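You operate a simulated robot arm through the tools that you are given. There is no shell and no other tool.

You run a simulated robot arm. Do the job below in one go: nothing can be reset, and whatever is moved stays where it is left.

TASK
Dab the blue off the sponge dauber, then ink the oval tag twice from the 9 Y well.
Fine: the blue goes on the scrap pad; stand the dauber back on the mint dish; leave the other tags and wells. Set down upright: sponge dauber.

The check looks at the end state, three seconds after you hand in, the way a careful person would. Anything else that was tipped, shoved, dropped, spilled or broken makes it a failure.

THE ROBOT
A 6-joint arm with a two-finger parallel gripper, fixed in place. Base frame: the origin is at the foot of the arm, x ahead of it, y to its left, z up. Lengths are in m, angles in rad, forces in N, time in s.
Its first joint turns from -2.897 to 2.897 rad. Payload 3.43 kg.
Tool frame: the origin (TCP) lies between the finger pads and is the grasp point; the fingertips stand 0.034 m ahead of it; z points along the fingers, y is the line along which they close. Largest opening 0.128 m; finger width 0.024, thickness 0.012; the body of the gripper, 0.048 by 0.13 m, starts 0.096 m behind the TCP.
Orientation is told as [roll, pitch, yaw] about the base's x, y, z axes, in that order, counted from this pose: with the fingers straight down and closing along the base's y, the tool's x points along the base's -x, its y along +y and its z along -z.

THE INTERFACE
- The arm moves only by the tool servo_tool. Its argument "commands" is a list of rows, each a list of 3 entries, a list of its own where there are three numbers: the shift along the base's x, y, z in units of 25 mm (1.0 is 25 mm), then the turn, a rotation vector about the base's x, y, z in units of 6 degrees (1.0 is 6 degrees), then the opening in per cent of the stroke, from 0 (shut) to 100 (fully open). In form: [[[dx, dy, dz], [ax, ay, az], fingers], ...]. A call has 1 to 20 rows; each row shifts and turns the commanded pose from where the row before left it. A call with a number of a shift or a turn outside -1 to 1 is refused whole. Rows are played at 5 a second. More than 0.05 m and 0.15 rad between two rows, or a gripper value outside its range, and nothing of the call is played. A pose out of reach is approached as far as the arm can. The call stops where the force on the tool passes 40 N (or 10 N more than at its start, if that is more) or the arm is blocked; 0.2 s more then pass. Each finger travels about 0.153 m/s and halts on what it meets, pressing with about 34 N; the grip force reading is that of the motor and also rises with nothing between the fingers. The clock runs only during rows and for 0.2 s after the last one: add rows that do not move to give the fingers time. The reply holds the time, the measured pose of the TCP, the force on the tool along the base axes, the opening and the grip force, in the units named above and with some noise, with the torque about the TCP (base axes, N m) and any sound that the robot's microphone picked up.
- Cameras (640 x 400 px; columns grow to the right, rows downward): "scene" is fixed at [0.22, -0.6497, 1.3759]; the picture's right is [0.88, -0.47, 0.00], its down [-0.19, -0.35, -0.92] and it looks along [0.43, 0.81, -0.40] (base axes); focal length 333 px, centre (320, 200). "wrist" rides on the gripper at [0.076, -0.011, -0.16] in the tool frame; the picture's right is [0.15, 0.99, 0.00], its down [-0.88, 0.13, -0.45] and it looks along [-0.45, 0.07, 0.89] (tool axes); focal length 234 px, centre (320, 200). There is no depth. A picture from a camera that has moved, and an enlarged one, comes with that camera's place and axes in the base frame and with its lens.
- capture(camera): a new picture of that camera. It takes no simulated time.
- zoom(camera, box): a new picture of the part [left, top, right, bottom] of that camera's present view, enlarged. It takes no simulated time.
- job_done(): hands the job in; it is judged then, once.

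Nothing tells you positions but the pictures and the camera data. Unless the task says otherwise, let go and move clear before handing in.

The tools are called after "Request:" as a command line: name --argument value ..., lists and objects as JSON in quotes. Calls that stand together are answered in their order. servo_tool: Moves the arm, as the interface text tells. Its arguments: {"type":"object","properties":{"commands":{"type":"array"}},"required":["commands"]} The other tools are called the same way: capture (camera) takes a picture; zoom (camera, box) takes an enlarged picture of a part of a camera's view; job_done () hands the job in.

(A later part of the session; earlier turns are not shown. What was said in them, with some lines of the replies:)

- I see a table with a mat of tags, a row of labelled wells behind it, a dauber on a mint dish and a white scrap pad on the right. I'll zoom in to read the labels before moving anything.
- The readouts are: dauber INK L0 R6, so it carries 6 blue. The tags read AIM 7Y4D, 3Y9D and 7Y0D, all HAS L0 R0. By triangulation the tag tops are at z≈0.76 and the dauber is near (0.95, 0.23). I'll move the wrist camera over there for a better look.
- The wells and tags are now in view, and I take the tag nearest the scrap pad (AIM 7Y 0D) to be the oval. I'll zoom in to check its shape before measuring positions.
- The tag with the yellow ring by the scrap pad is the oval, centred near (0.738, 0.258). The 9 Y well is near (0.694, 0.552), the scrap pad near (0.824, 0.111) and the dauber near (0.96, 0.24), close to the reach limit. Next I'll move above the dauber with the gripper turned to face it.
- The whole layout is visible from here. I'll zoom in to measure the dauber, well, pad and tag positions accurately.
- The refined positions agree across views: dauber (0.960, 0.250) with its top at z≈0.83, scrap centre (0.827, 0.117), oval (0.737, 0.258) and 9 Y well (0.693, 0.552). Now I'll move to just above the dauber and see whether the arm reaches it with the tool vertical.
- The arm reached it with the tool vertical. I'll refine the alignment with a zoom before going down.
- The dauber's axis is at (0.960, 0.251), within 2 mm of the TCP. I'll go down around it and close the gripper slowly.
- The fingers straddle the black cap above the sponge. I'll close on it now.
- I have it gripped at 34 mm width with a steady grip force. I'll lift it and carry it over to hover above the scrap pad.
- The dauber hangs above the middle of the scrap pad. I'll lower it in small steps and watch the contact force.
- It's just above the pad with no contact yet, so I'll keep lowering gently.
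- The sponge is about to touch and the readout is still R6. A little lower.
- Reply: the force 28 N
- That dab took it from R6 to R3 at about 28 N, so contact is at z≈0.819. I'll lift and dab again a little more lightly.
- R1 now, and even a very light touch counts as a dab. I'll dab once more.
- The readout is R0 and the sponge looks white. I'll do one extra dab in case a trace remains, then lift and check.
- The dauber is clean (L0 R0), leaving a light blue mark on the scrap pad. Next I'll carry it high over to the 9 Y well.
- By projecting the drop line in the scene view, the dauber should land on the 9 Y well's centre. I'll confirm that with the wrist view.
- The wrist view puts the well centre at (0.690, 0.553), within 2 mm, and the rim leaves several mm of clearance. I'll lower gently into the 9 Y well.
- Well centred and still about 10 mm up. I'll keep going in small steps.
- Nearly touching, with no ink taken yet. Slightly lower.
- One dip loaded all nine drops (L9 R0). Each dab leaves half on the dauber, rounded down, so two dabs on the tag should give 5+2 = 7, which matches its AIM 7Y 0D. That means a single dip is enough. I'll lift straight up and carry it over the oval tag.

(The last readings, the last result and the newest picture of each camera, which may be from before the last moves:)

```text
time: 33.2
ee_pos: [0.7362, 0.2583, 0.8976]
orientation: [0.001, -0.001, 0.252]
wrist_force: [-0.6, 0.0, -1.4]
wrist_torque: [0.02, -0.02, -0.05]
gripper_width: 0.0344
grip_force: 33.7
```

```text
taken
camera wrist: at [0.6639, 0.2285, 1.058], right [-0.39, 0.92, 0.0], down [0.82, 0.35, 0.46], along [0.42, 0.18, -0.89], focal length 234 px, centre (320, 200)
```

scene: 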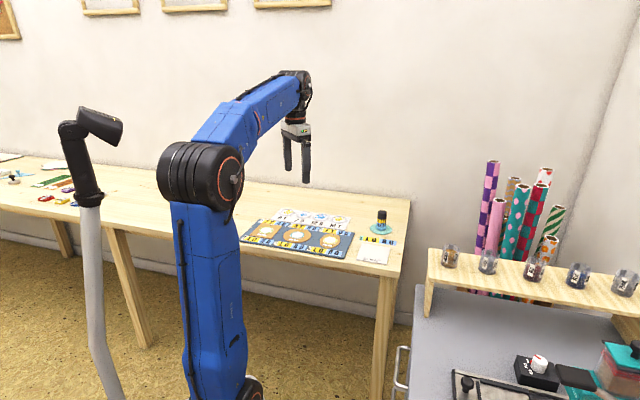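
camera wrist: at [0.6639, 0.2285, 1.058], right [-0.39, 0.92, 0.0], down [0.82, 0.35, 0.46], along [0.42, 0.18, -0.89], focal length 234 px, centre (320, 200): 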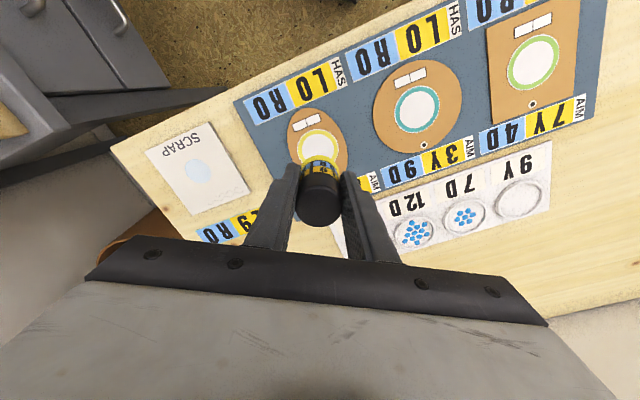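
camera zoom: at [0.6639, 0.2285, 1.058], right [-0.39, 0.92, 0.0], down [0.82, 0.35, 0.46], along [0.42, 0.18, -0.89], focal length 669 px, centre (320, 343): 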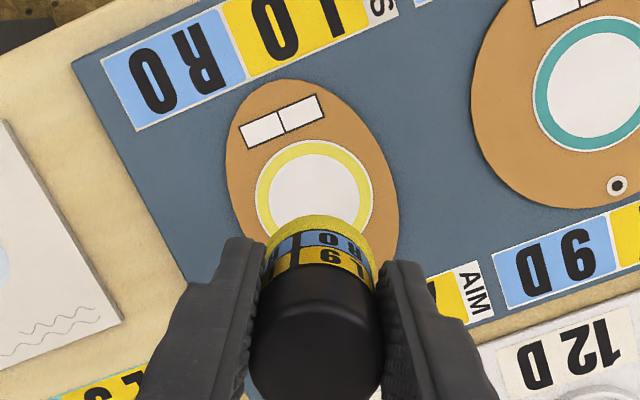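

The well is now empty, the dauber reads L9, and the oval ring centre measures (0.735, 0.257). I'll make a small correction and lower it toward the tag.

Request:
servo_tool --commands '[[[-0.06, -0.06, -0.8], [0, 0, 0], 10], [[0, 0, -0.8], [0, 0, 0], 10], [[0, 0, -0.6], [0, 0, 0], 10], [[0, 0, -0.2], [0, 0, 0], 10], [[0, 0, 0], [0, 0, 0], 10]]'

Request:
zoom --camera "scene" --box '[300, 200, 360, 260]'

Request:
zoom --camera "wrist" --box '[250, 80, 390, 220]'

```text
time: 34.4
ee_pos: [0.7336, 0.2561, 0.8369]
orientation: [-0.001, -0.001, 0.251]
wrist_force: [0.4, -0.5, -0.3]
wrist_torque: [-0.02, -0.01, -0.02]
gripper_width: 0.0344
grip_force: 34.1
```

```text
6.67 times, centred on (330, 230) of scene
camera zoom: at [0.22, -0.6497, 1.3759], right [0.88, -0.47, 0.0], down [-0.19, -0.35, -0.92], along [0.43, 0.81, -0.4], focal length 2217 px, centre (253, 0)
```

zoom: 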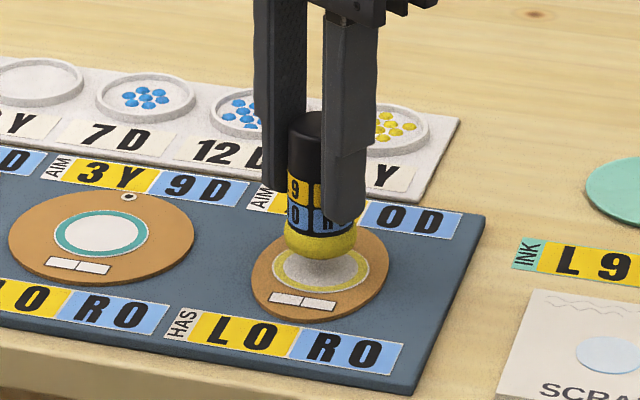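

```text
2.86 times, centred on (320, 150) of wrist
camera zoom: at [0.6623, 0.2266, 0.9969], right [-0.39, 0.92, 0.0], down [0.82, 0.35, 0.46], along [0.42, 0.18, -0.89], focal length 669 px, centre (320, 343)
```

zoom: 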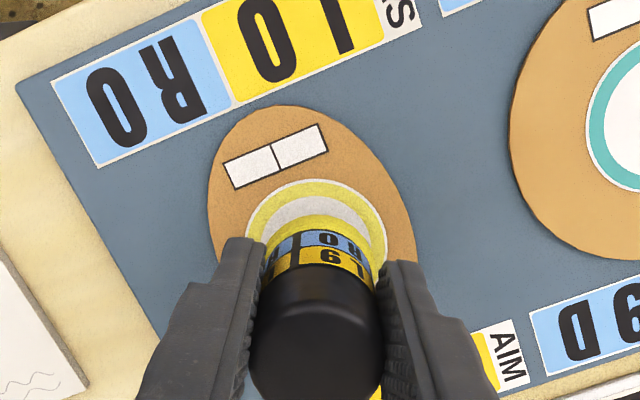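

Centred over the white disc. I'll go down in small steps.

Request:
servo_tool --commands '[[[0, 0, -0.1], [0, 0, 0], 10], [[0, 0, -0.1], [0, 0, 0], 10], [[0, 0, -0.1], [0, 0, 0], 10], [[0, 0, 0], [0, 0, 0], 10]]'

Request:
zoom --camera "scene" --box '[300, 200, 360, 260]'

```text
time: 35.4
ee_pos: [0.7349, 0.256, 0.8298]
orientation: [0.0, -0.001, 0.252]
wrist_force: [1.2, 0.1, -0.2]
wrist_torque: [-0.03, -0.02, -0.01]
gripper_width: 0.0343
grip_force: 34.5
```

```text
6.67 times, centred on (330, 230) of scene
camera zoom: at [0.22, -0.6497, 1.3759], right [0.88, -0.47, 0.0], down [-0.19, -0.35, -0.92], along [0.43, 0.81, -0.4], focal length 2217 px, centre (253, 0)
```

zoom: 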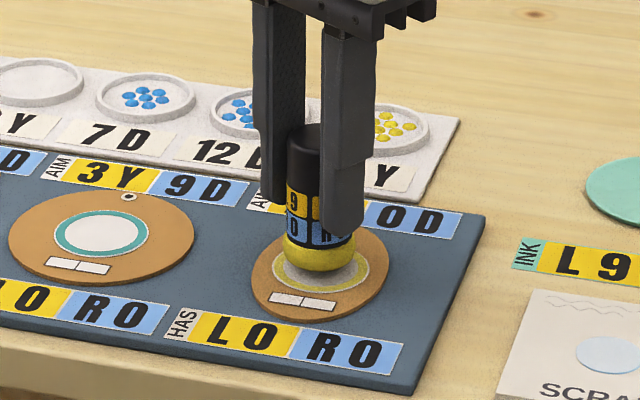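

Request:
servo_tool --commands '[[[0, 0, -0.08], [0, 0, 0], 10], [[0, 0, -0.08], [0, 0, 0], 10], [[0, 0, 0], [0, 0, 0], 10]]'

Request:
zoom --camera "scene" --box '[300, 200, 360, 260]'

```text
time: 36.2
ee_pos: [0.7345, 0.2549, 0.8253]
orientation: [0.0, 0.0, 0.252]
wrist_force: [0.4, 0.3, 0.0]
wrist_torque: [0.02, -0.01, 0.01]
gripper_width: 0.0343
grip_force: 33.5
```

```text
6.67 times, centred on (330, 230) of scene
camera zoom: at [0.22, -0.6497, 1.3759], right [0.88, -0.47, 0.0], down [-0.19, -0.35, -0.92], along [0.43, 0.81, -0.4], focal length 2217 px, centre (253, 0)
```

zoom: 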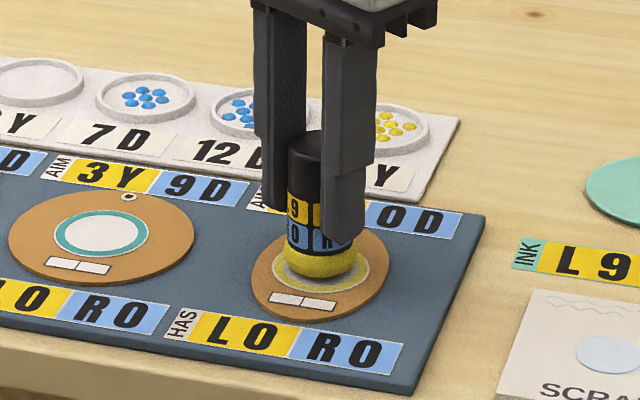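

Almost at the tag and still L9. I'll lower slightly more.

Request:
servo_tool --commands '[[[0, 0, -0.06], [0, 0, 0], 10], [[0, 0, -0.06], [0, 0, 0], 10], [[0, 0, 0], [0, 0, 0], 10]]'

Request:
zoom --camera "scene" --box '[300, 200, 360, 260]'

```text
time: 37.0
ee_pos: [0.7356, 0.2556, 0.8225]
orientation: [-0.001, -0.002, 0.251]
wrist_force: [-0.6, -0.1, 0.8]
wrist_torque: [0.02, 0.02, -0.02]
gripper_width: 0.0342
grip_force: 33.9
```

```text
6.67 times, centred on (330, 230) of scene
camera zoom: at [0.22, -0.6497, 1.3759], right [0.88, -0.47, 0.0], down [-0.19, -0.35, -0.92], along [0.43, 0.81, -0.4], focal length 2217 px, centre (253, 0)
```

zoom: 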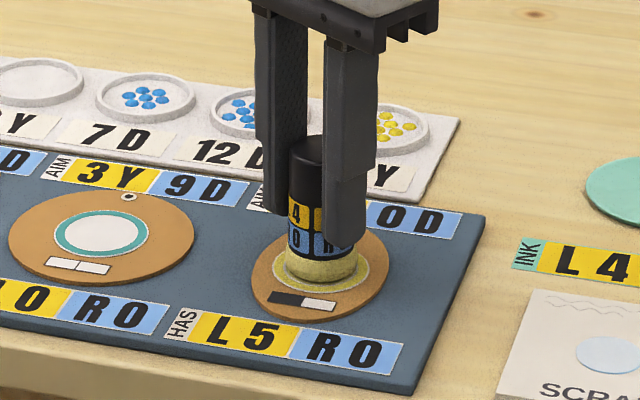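

The first dab registered: the tag has L5, the dauber L4, and one of the two count boxes is filled. I'll lift clear and check before the second dab.

Request:
servo_tool --commands '[[[0, 0, 0.4], [0, 0, 0], 10], [[0, 0, 0.4], [0, 0, 0], 10], [[0, 0, 0], [0, 0, 0], 10]]'

Request:
zoom --camera "scene" --box '[300, 200, 360, 260]'

```text
time: 37.8
ee_pos: [0.734, 0.2551, 0.8429]
orientation: [0.001, -0.002, 0.251]
wrist_force: [-0.4, -1.2, -0.2]
wrist_torque: [0.0, -0.01, 0.03]
gripper_width: 0.0341
grip_force: 34.5
```

```text
6.67 times, centred on (330, 230) of scene
camera zoom: at [0.22, -0.6497, 1.3759], right [0.88, -0.47, 0.0], down [-0.19, -0.35, -0.92], along [0.43, 0.81, -0.4], focal length 2217 px, centre (253, 0)
```

zoom: 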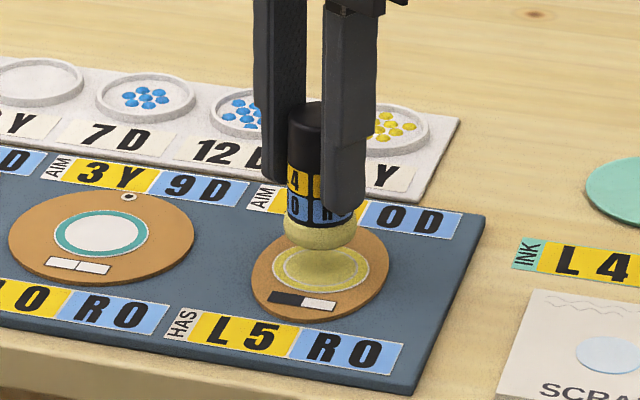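

Clean separation, with the tag at L5. Now the second dab.

Request:
servo_tool --commands '[[[0, 0, -0.4], [0, 0, 0], 10], [[0, 0, -0.24], [0, 0, 0], 10], [[0, 0, -0.1], [0, 0, 0], 10], [[0, 0, -0.06], [0, 0, 0], 10], [[0, 0, 0], [0, 0, 0], 10]]'

Request:
zoom --camera "scene" --box '[300, 200, 360, 260]'

```text
time: 39.0
ee_pos: [0.7336, 0.2573, 0.8232]
orientation: [0.0, -0.001, 0.252]
wrist_force: [0.0, 0.1, 3.6]
wrist_torque: [0.0, -0.06, -0.02]
gripper_width: 0.0342
grip_force: 33.7
```

```text
6.67 times, centred on (330, 230) of scene
camera zoom: at [0.22, -0.6497, 1.3759], right [0.88, -0.47, 0.0], down [-0.19, -0.35, -0.92], along [0.43, 0.81, -0.4], focal length 2217 px, centre (253, 0)
```

zoom: 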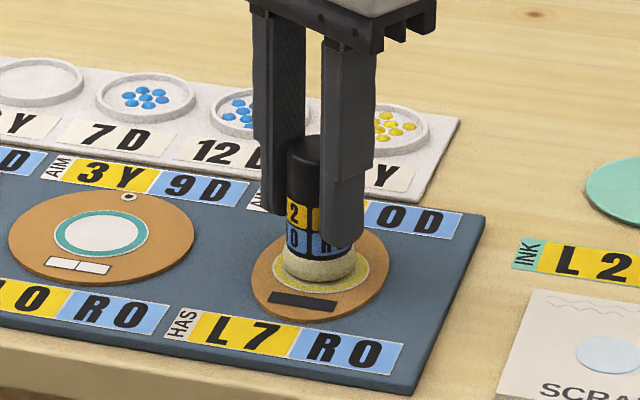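

Second dab done: the oval tag reads L7 R0, matching its AIM of 7Y 0D, and both count boxes are filled. I'll lift straight up and carry the dauber back over the mint dish.

Request:
servo_tool --commands '[[[0, 0, 0.5], [0, 0, 0], 10], [[0, 0, 0.9], [0, 0, 0], 10], [[0, 0, 0.8], [0, 0, 0], 10], [[0, 0, 0.8], [0, 0, 0], 10], [[0.901, -0.0224, 0], [0, 0, 0], 10], [[0.901, -0.0224, 0], [0, 0, 0], 10], [[0.901, -0.0224, 0], [0, 0, 0], 10], [[0.901, -0.0224, 0], [0, 0, 0], 10], [[0.901, -0.0224, 0], [0, 0, 0], 10], [[0.901, -0.0224, 0], [0, 0, 0], 10], [[0.901, -0.0224, 0], [0, 0, 0], 10], [[0.901, -0.0224, 0], [0, 0, 0], 10], [[0.901, -0.0224, 0], [0, 0, 0], 10], [[0.901, -0.0224, 0], [0, 0, 0], 10], [[0, 0, 0], [0, 0, 0], 10], [[0, 0, 0], [0, 0, 0], 10]]'

Request:
zoom --camera "scene" --box '[240, 180, 420, 280]'

Request:
zoom --camera "wrist" --box '[250, 80, 390, 220]'

```text
time: 42.4
ee_pos: [0.9594, 0.2485, 0.8992]
orientation: [0.001, -0.002, 0.251]
wrist_force: [0.1, 0.5, 0.1]
wrist_torque: [0.0, 0.04, -0.03]
gripper_width: 0.0342
grip_force: 33.8
```

```text
3.56 times, centred on (330, 230) of scene
camera zoom: at [0.22, -0.6497, 1.3759], right [0.88, -0.47, 0.0], down [-0.19, -0.35, -0.92], along [0.43, 0.81, -0.4], focal length 1182 px, centre (284, 93)
```

zoom: 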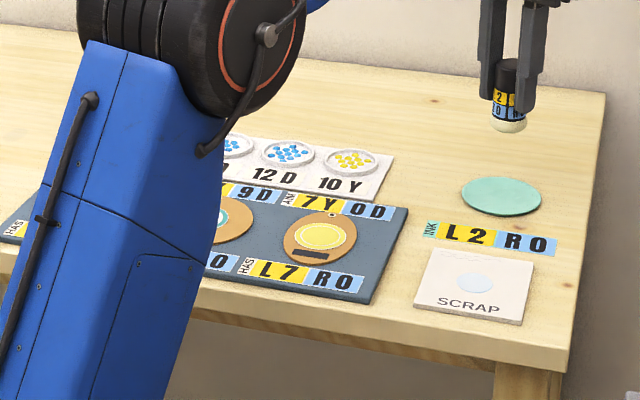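

```text
2.86 times, centred on (320, 150) of wrist
camera zoom: at [0.8875, 0.2191, 1.0588], right [-0.39, 0.92, 0.0], down [0.82, 0.35, 0.46], along [0.42, 0.18, -0.89], focal length 669 px, centre (320, 343)
```

zoom: 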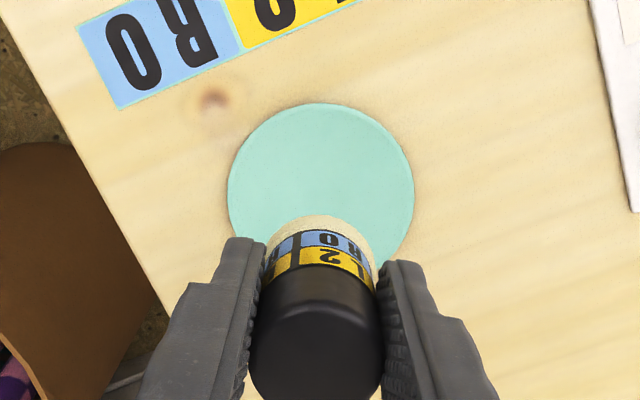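

The dauber is over the dish centre (0.960, 0.251) and holds L2. I'll lower it slowly to stand it on the dish.

Request:
servo_tool --commands '[[[0, 0, -0.8], [0, 0, 0], 10], [[0, 0, -0.8], [0, 0, 0], 10], [[0, 0, -0.8], [0, 0, 0], 10], [[0, 0, -0.4], [0, 0, 0], 10], [[0, 0, -0.1], [0, 0, 0], 10], [[0, 0, 0], [0, 0, 0], 10]]'

Request:
zoom --camera "scene" --box '[350, 190, 410, 250]'

```text
time: 43.8
ee_pos: [0.9594, 0.2505, 0.8253]
orientation: [-0.001, 0.001, 0.252]
wrist_force: [-0.4, -0.3, -0.6]
wrist_torque: [0.0, -0.04, 0.04]
gripper_width: 0.0344
grip_force: 34.3
```

```text
6.67 times, centred on (380, 220) of scene
camera zoom: at [0.22, -0.6497, 1.3759], right [0.88, -0.47, 0.0], down [-0.19, -0.35, -0.92], along [0.43, 0.81, -0.4], focal length 2217 px, centre (-80, 67)
```

zoom: 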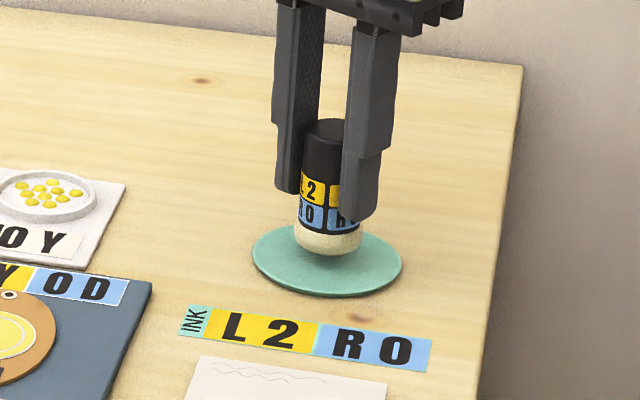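

Request:
servo_tool --commands '[[[0, 0, -0.08], [0, 0, 0], 10], [[0, 0, -0.06], [0, 0, 0], 10], [[0, 0, -0.04], [0, 0, 0], 10], [[0, 0, 0], [0, 0, 0], 10]]'

Request:
zoom --camera "scene" --box '[350, 190, 410, 250]'

```text
time: 44.8
ee_pos: [0.9597, 0.2515, 0.8218]
orientation: [-0.001, -0.002, 0.251]
wrist_force: [0.3, 1.2, 0.1]
wrist_torque: [0.0, -0.01, -0.04]
gripper_width: 0.0343
grip_force: 34.4
```

```text
6.67 times, centred on (380, 220) of scene
camera zoom: at [0.22, -0.6497, 1.3759], right [0.88, -0.47, 0.0], down [-0.19, -0.35, -0.92], along [0.43, 0.81, -0.4], focal length 2217 px, centre (-80, 67)
```

zoom: 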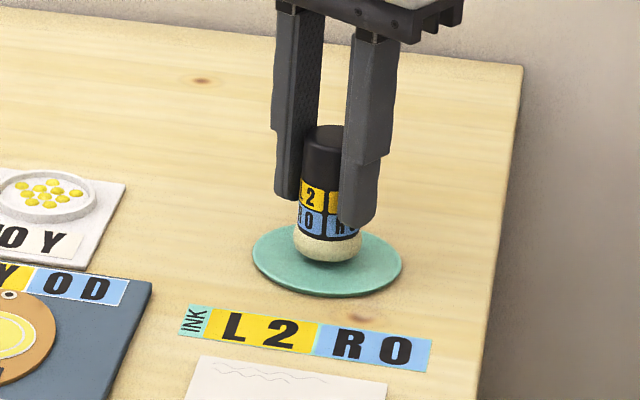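

Not yet in contact. I'll take millimetre steps until I feel it touch.

Request:
servo_tool --commands '[[[0, 0, -0.04], [0, 0, 0], 10], [[0, 0, -0.04], [0, 0, 0], 10], [[0, 0, 0], [0, 0, 0], 10]]'

Request:
zoom --camera "scene" --box '[350, 190, 410, 250]'

```text
time: 45.6
ee_pos: [0.9598, 0.2509, 0.8186]
orientation: [0.0, -0.003, 0.252]
wrist_force: [-0.3, -0.1, -1.1]
wrist_torque: [0.0, -0.01, 0.01]
gripper_width: 0.0342
grip_force: 34.0
```

```text
6.67 times, centred on (380, 220) of scene
camera zoom: at [0.22, -0.6497, 1.3759], right [0.88, -0.47, 0.0], down [-0.19, -0.35, -0.92], along [0.43, 0.81, -0.4], focal length 2217 px, centre (-80, 67)
```

zoom: 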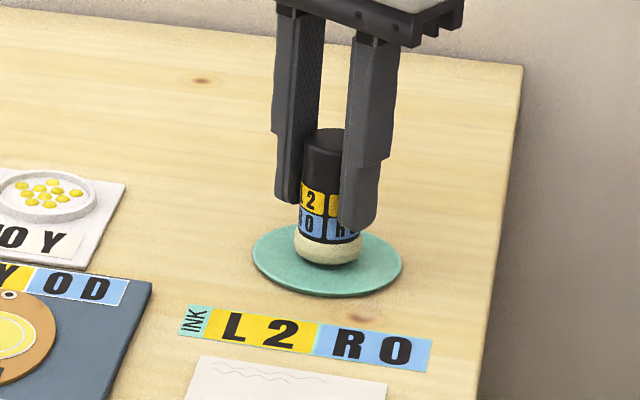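

Request:
servo_tool --commands '[[[0, 0, -0.04], [0, 0, 0], 10], [[0, 0, 0], [0, 0, 0], 10]]'

Request:
servo_tool --commands '[[[0, 0, -0.03], [0, 0, 0], 10], [[0, 0, 0], [0, 0, 0], 10]]'

Request:
zoom --camera "scene" --box '[350, 190, 410, 250]'

```text
time: 46.2
ee_pos: [0.9601, 0.2499, 0.8184]
orientation: [-0.001, 0.003, 0.251]
wrist_force: [0.1, 1.3, -0.7]
wrist_torque: [0.0, -0.02, 0.0]
gripper_width: 0.0344
grip_force: 33.9
```

```text
time: 46.8
ee_pos: [0.9599, 0.2507, 0.8161]
orientation: [0.001, -0.001, 0.251]
wrist_force: [-0.7, 0.7, -0.1]
wrist_torque: [0.02, 0.01, -0.01]
gripper_width: 0.0345
grip_force: 33.7
```

```text
6.67 times, centred on (380, 220) of scene
camera zoom: at [0.22, -0.6497, 1.3759], right [0.88, -0.47, 0.0], down [-0.19, -0.35, -0.92], along [0.43, 0.81, -0.4], focal length 2217 px, centre (-80, 67)
```

zoom: 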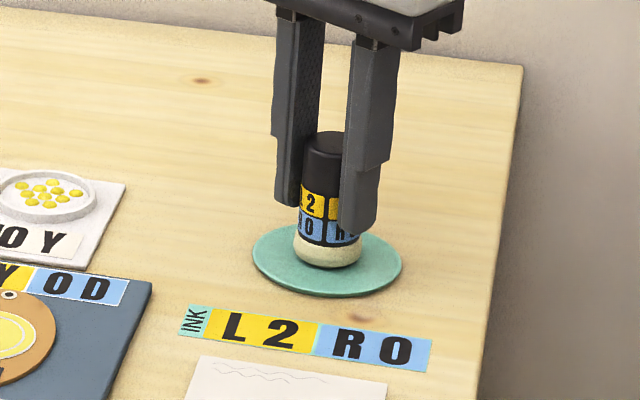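

Still no contact force, so the dauber probably slid up a little in the grip during the first firm dab. I'll continue in 1 mm steps.

Request:
servo_tool --commands '[[[0, 0, -0.04], [0, 0, 0], 10], [[0, 0, 0], [0, 0, 0], 10]]'

Request:
servo_tool --commands '[[[0, 0, -0.03], [0, 0, 0], 10], [[0, 0, 0], [0, 0, 0], 10]]'

Request:
zoom --camera "scene" --box '[350, 190, 410, 250]'

```text
time: 47.4
ee_pos: [0.9593, 0.2504, 0.8155]
orientation: [0.001, -0.002, 0.251]
wrist_force: [0.3, 0.1, 0.7]
wrist_torque: [0.03, 0.0, 0.01]
gripper_width: 0.0344
grip_force: 33.8
```

```text
time: 48.0
ee_pos: [0.9603, 0.2501, 0.8157]
orientation: [0.0, -0.002, 0.249]
wrist_force: [1.3, 4.6, 9.5]
wrist_torque: [0.22, -0.14, 0.0]
gripper_width: 0.0343
grip_force: 34.6
```

```text
6.67 times, centred on (380, 220) of scene
camera zoom: at [0.22, -0.6497, 1.3759], right [0.88, -0.47, 0.0], down [-0.19, -0.35, -0.92], along [0.43, 0.81, -0.4], focal length 2217 px, centre (-80, 67)
```

zoom: 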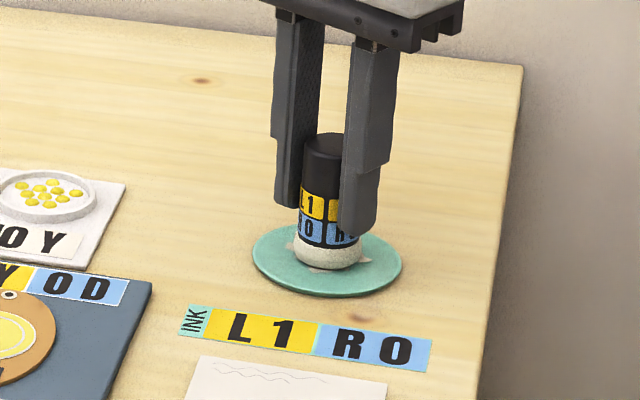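

The dauber is now standing on the dish with about 9 N of contact. The touch took the readout to L1 and left a pale mark on the dish. I'll look at it closely before letting go.

Request:
zoom --camera "scene" --box '[365, 205, 395, 235]'

Request:
zoom --camera "wrist" --box '[270, 110, 370, 210]'

```text
13.33 times, centred on (380, 220) of scene
camera zoom: at [0.22, -0.6497, 1.3759], right [0.88, -0.47, 0.0], down [-0.19, -0.35, -0.92], along [0.43, 0.81, -0.4], focal length 4434 px, centre (-480, -67)
```

zoom: 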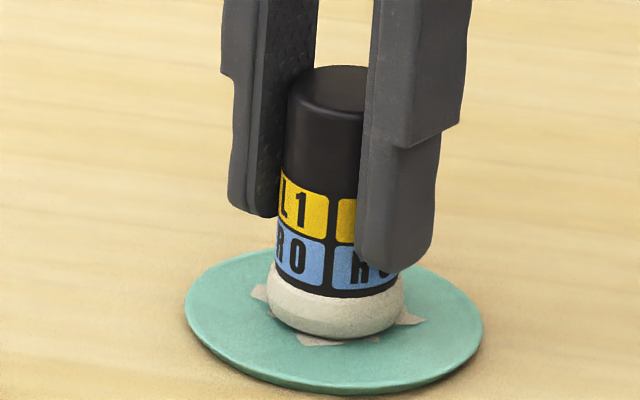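

```text
4.00 times, centred on (320, 160) of wrist
camera zoom: at [0.8872, 0.2206, 0.976], right [-0.39, 0.92, 0.0], down [0.82, 0.35, 0.46], along [0.42, 0.18, -0.89], focal length 937 px, centre (320, 360)
```

zoom: 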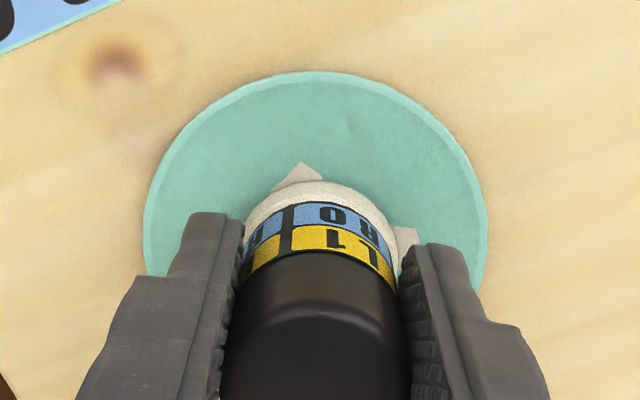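

The dish has a small pale smudge under the sponge, which comes from setting an inked dauber down there. It can't be undone and lifting it again would only add more, so I'll ease off the pressure slightly and open the fingers gently.

Request:
servo_tool --commands '[[[0, 0, 0.012], [0, 0, 0], 10], [[0, 0, 0], [0, 0, 0], 20], [[0, 0, 0], [0, 0, 0], 25], [[0, 0, 0], [0, 0, 0], 28], [[0, 0, 0], [0, 0, 0], 31], [[0, 0, 0], [0, 0, 0], 35], [[0, 0, 0], [0, 0, 0], 40], [[0, 0, 0], [0, 0, 0], 50]]'

Request:
zoom --camera "scene" --box '[350, 190, 410, 250]'

Request:
capture --camera "wrist"

```text
time: 49.8
ee_pos: [0.9611, 0.2502, 0.8157]
orientation: [0.001, 0.0, 0.251]
wrist_force: [-0.7, 0.4, 0.3]
wrist_torque: [0.01, 0.0, -0.04]
gripper_width: 0.064
grip_force: 0.0
```

```text
6.67 times, centred on (380, 220) of scene
camera zoom: at [0.22, -0.6497, 1.3759], right [0.88, -0.47, 0.0], down [-0.19, -0.35, -0.92], along [0.43, 0.81, -0.4], focal length 2217 px, centre (-80, 67)
```

zoom: 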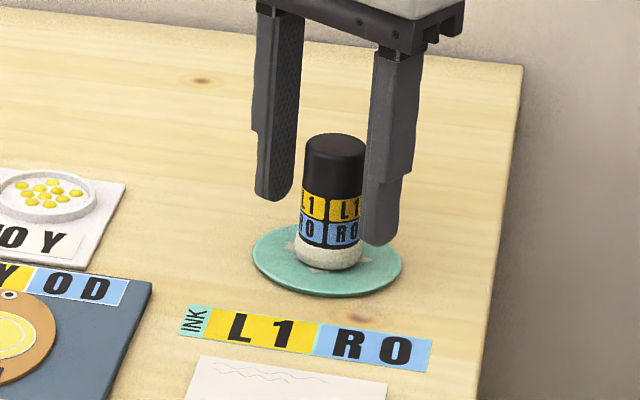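

```text
taken
camera wrist: at [0.8876, 0.2203, 0.9755], right [-0.39, 0.92, 0.0], down [0.82, 0.35, 0.46], along [0.42, 0.18, -0.89], focal length 234 px, centre (320, 200)
```

wrist: 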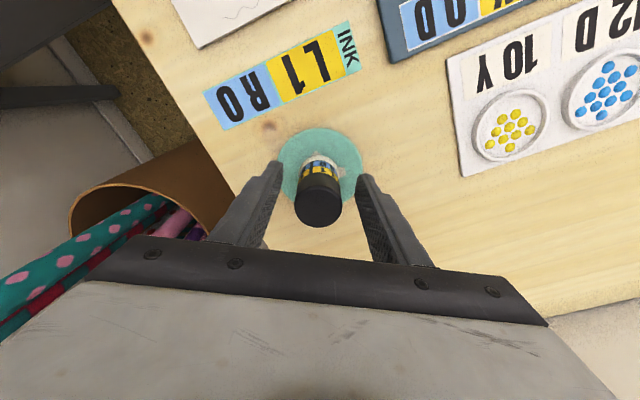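

The dauber stands upright and free on the dish. I'll open fully, rise straight up and back off.

Request:
servo_tool --commands '[[[0, 0, 0], [0, 0, 0], 75], [[0, 0, 0], [0, 0, 0], 100], [[0, 0, 0.5], [0, 0, 0], 100], [[0, 0, 0.8], [0, 0, 0], 100], [[0, 0, 1], [0, 0, 0], 100], [[0, 0, 1], [0, 0, 0], 100], [[0, 0, 1], [0, 0, 0], 100], [[0, 0, 1], [0, 0, 0], 100], [[0, 0, 1], [0, 0, 0], 100], [[-0.8, -0.2, 0.5], [0, 0, 0], 100], [[-0.8, -0.2, 0.5], [0, 0, 0], 100], [[0, 0, 0], [0, 0, 0], 100], [[0, 0, 0], [0, 0, 0], 100]]'

Request:
capture --camera "scene"

Request:
zoom --camera "scene" --box '[300, 190, 420, 270]'

Request:
capture --camera "wrist"

```text
time: 52.6
ee_pos: [0.9192, 0.2404, 0.9957]
orientation: [0.001, 0.0, 0.253]
wrist_force: [0.8, 0.4, -1.5]
wrist_torque: [0.0, 0.01, -0.04]
gripper_width: 0.128
grip_force: 0.0
```

```text
taken
```

scene: 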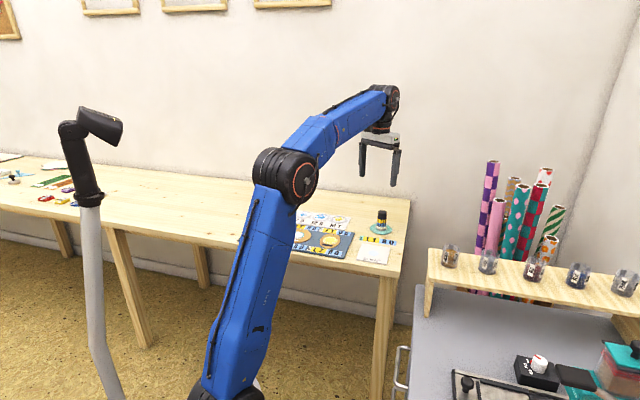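

```text
5.00 times, centred on (360, 230) of scene
camera zoom: at [0.22, -0.6497, 1.3759], right [0.88, -0.47, 0.0], down [-0.19, -0.35, -0.92], along [0.43, 0.81, -0.4], focal length 1663 px, centre (120, 50)
```

zoom: 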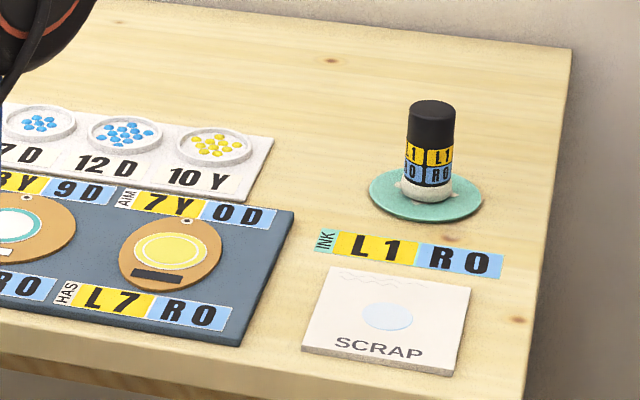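

```text
taken
camera wrist: at [0.847, 0.2103, 1.1566], right [-0.39, 0.92, 0.0], down [0.82, 0.35, 0.46], along [0.42, 0.18, -0.89], focal length 234 px, centre (320, 200)
```

wrist: 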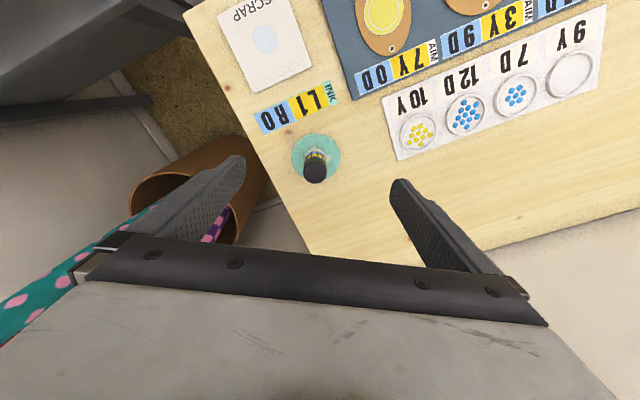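

The dauber stands upright on the mint dish, and the oval tag reads L7 R0 with both count boxes filled. The blue is on the scrap pad, the other wells and tags look unchanged, and the arm is clear. Setting down the still slightly inked sponge left a small pale smudge on the dish. I'm handing in.

Request:
job_done

```text
The job is handed in.
```

The job is handed in: the oval tag was inked twice from the 9 Y well and reads L7 R0, matching its target of 7Y 0D. One thing wasn't clean: standing the dauber back down left a small pale smudge on the mint dish.

- **Blue ink:** I dabbed it onto the scrap pad until the dauber read L0 R0, plus one extra dab to be sure.
- **Yellow ink:** one dip took all nine drops from the 9 Y well, so that well is now empty. That load covered both dabs on the tag.
- **Dauber:** it stands upright on the mint dish, released, with the arm clear. It still holds a trace of yellow and reads L1; it read L2 before it touched the dish, so some of that ink made the smudge. Dabbing the leftover yellow onto the scrap pad first might have avoided it.
- **Everything else:** I saw no change to the other tags or wells, and nothing was knocked or moved. The arm blocked the square tag in my final picture, but I never touched it.
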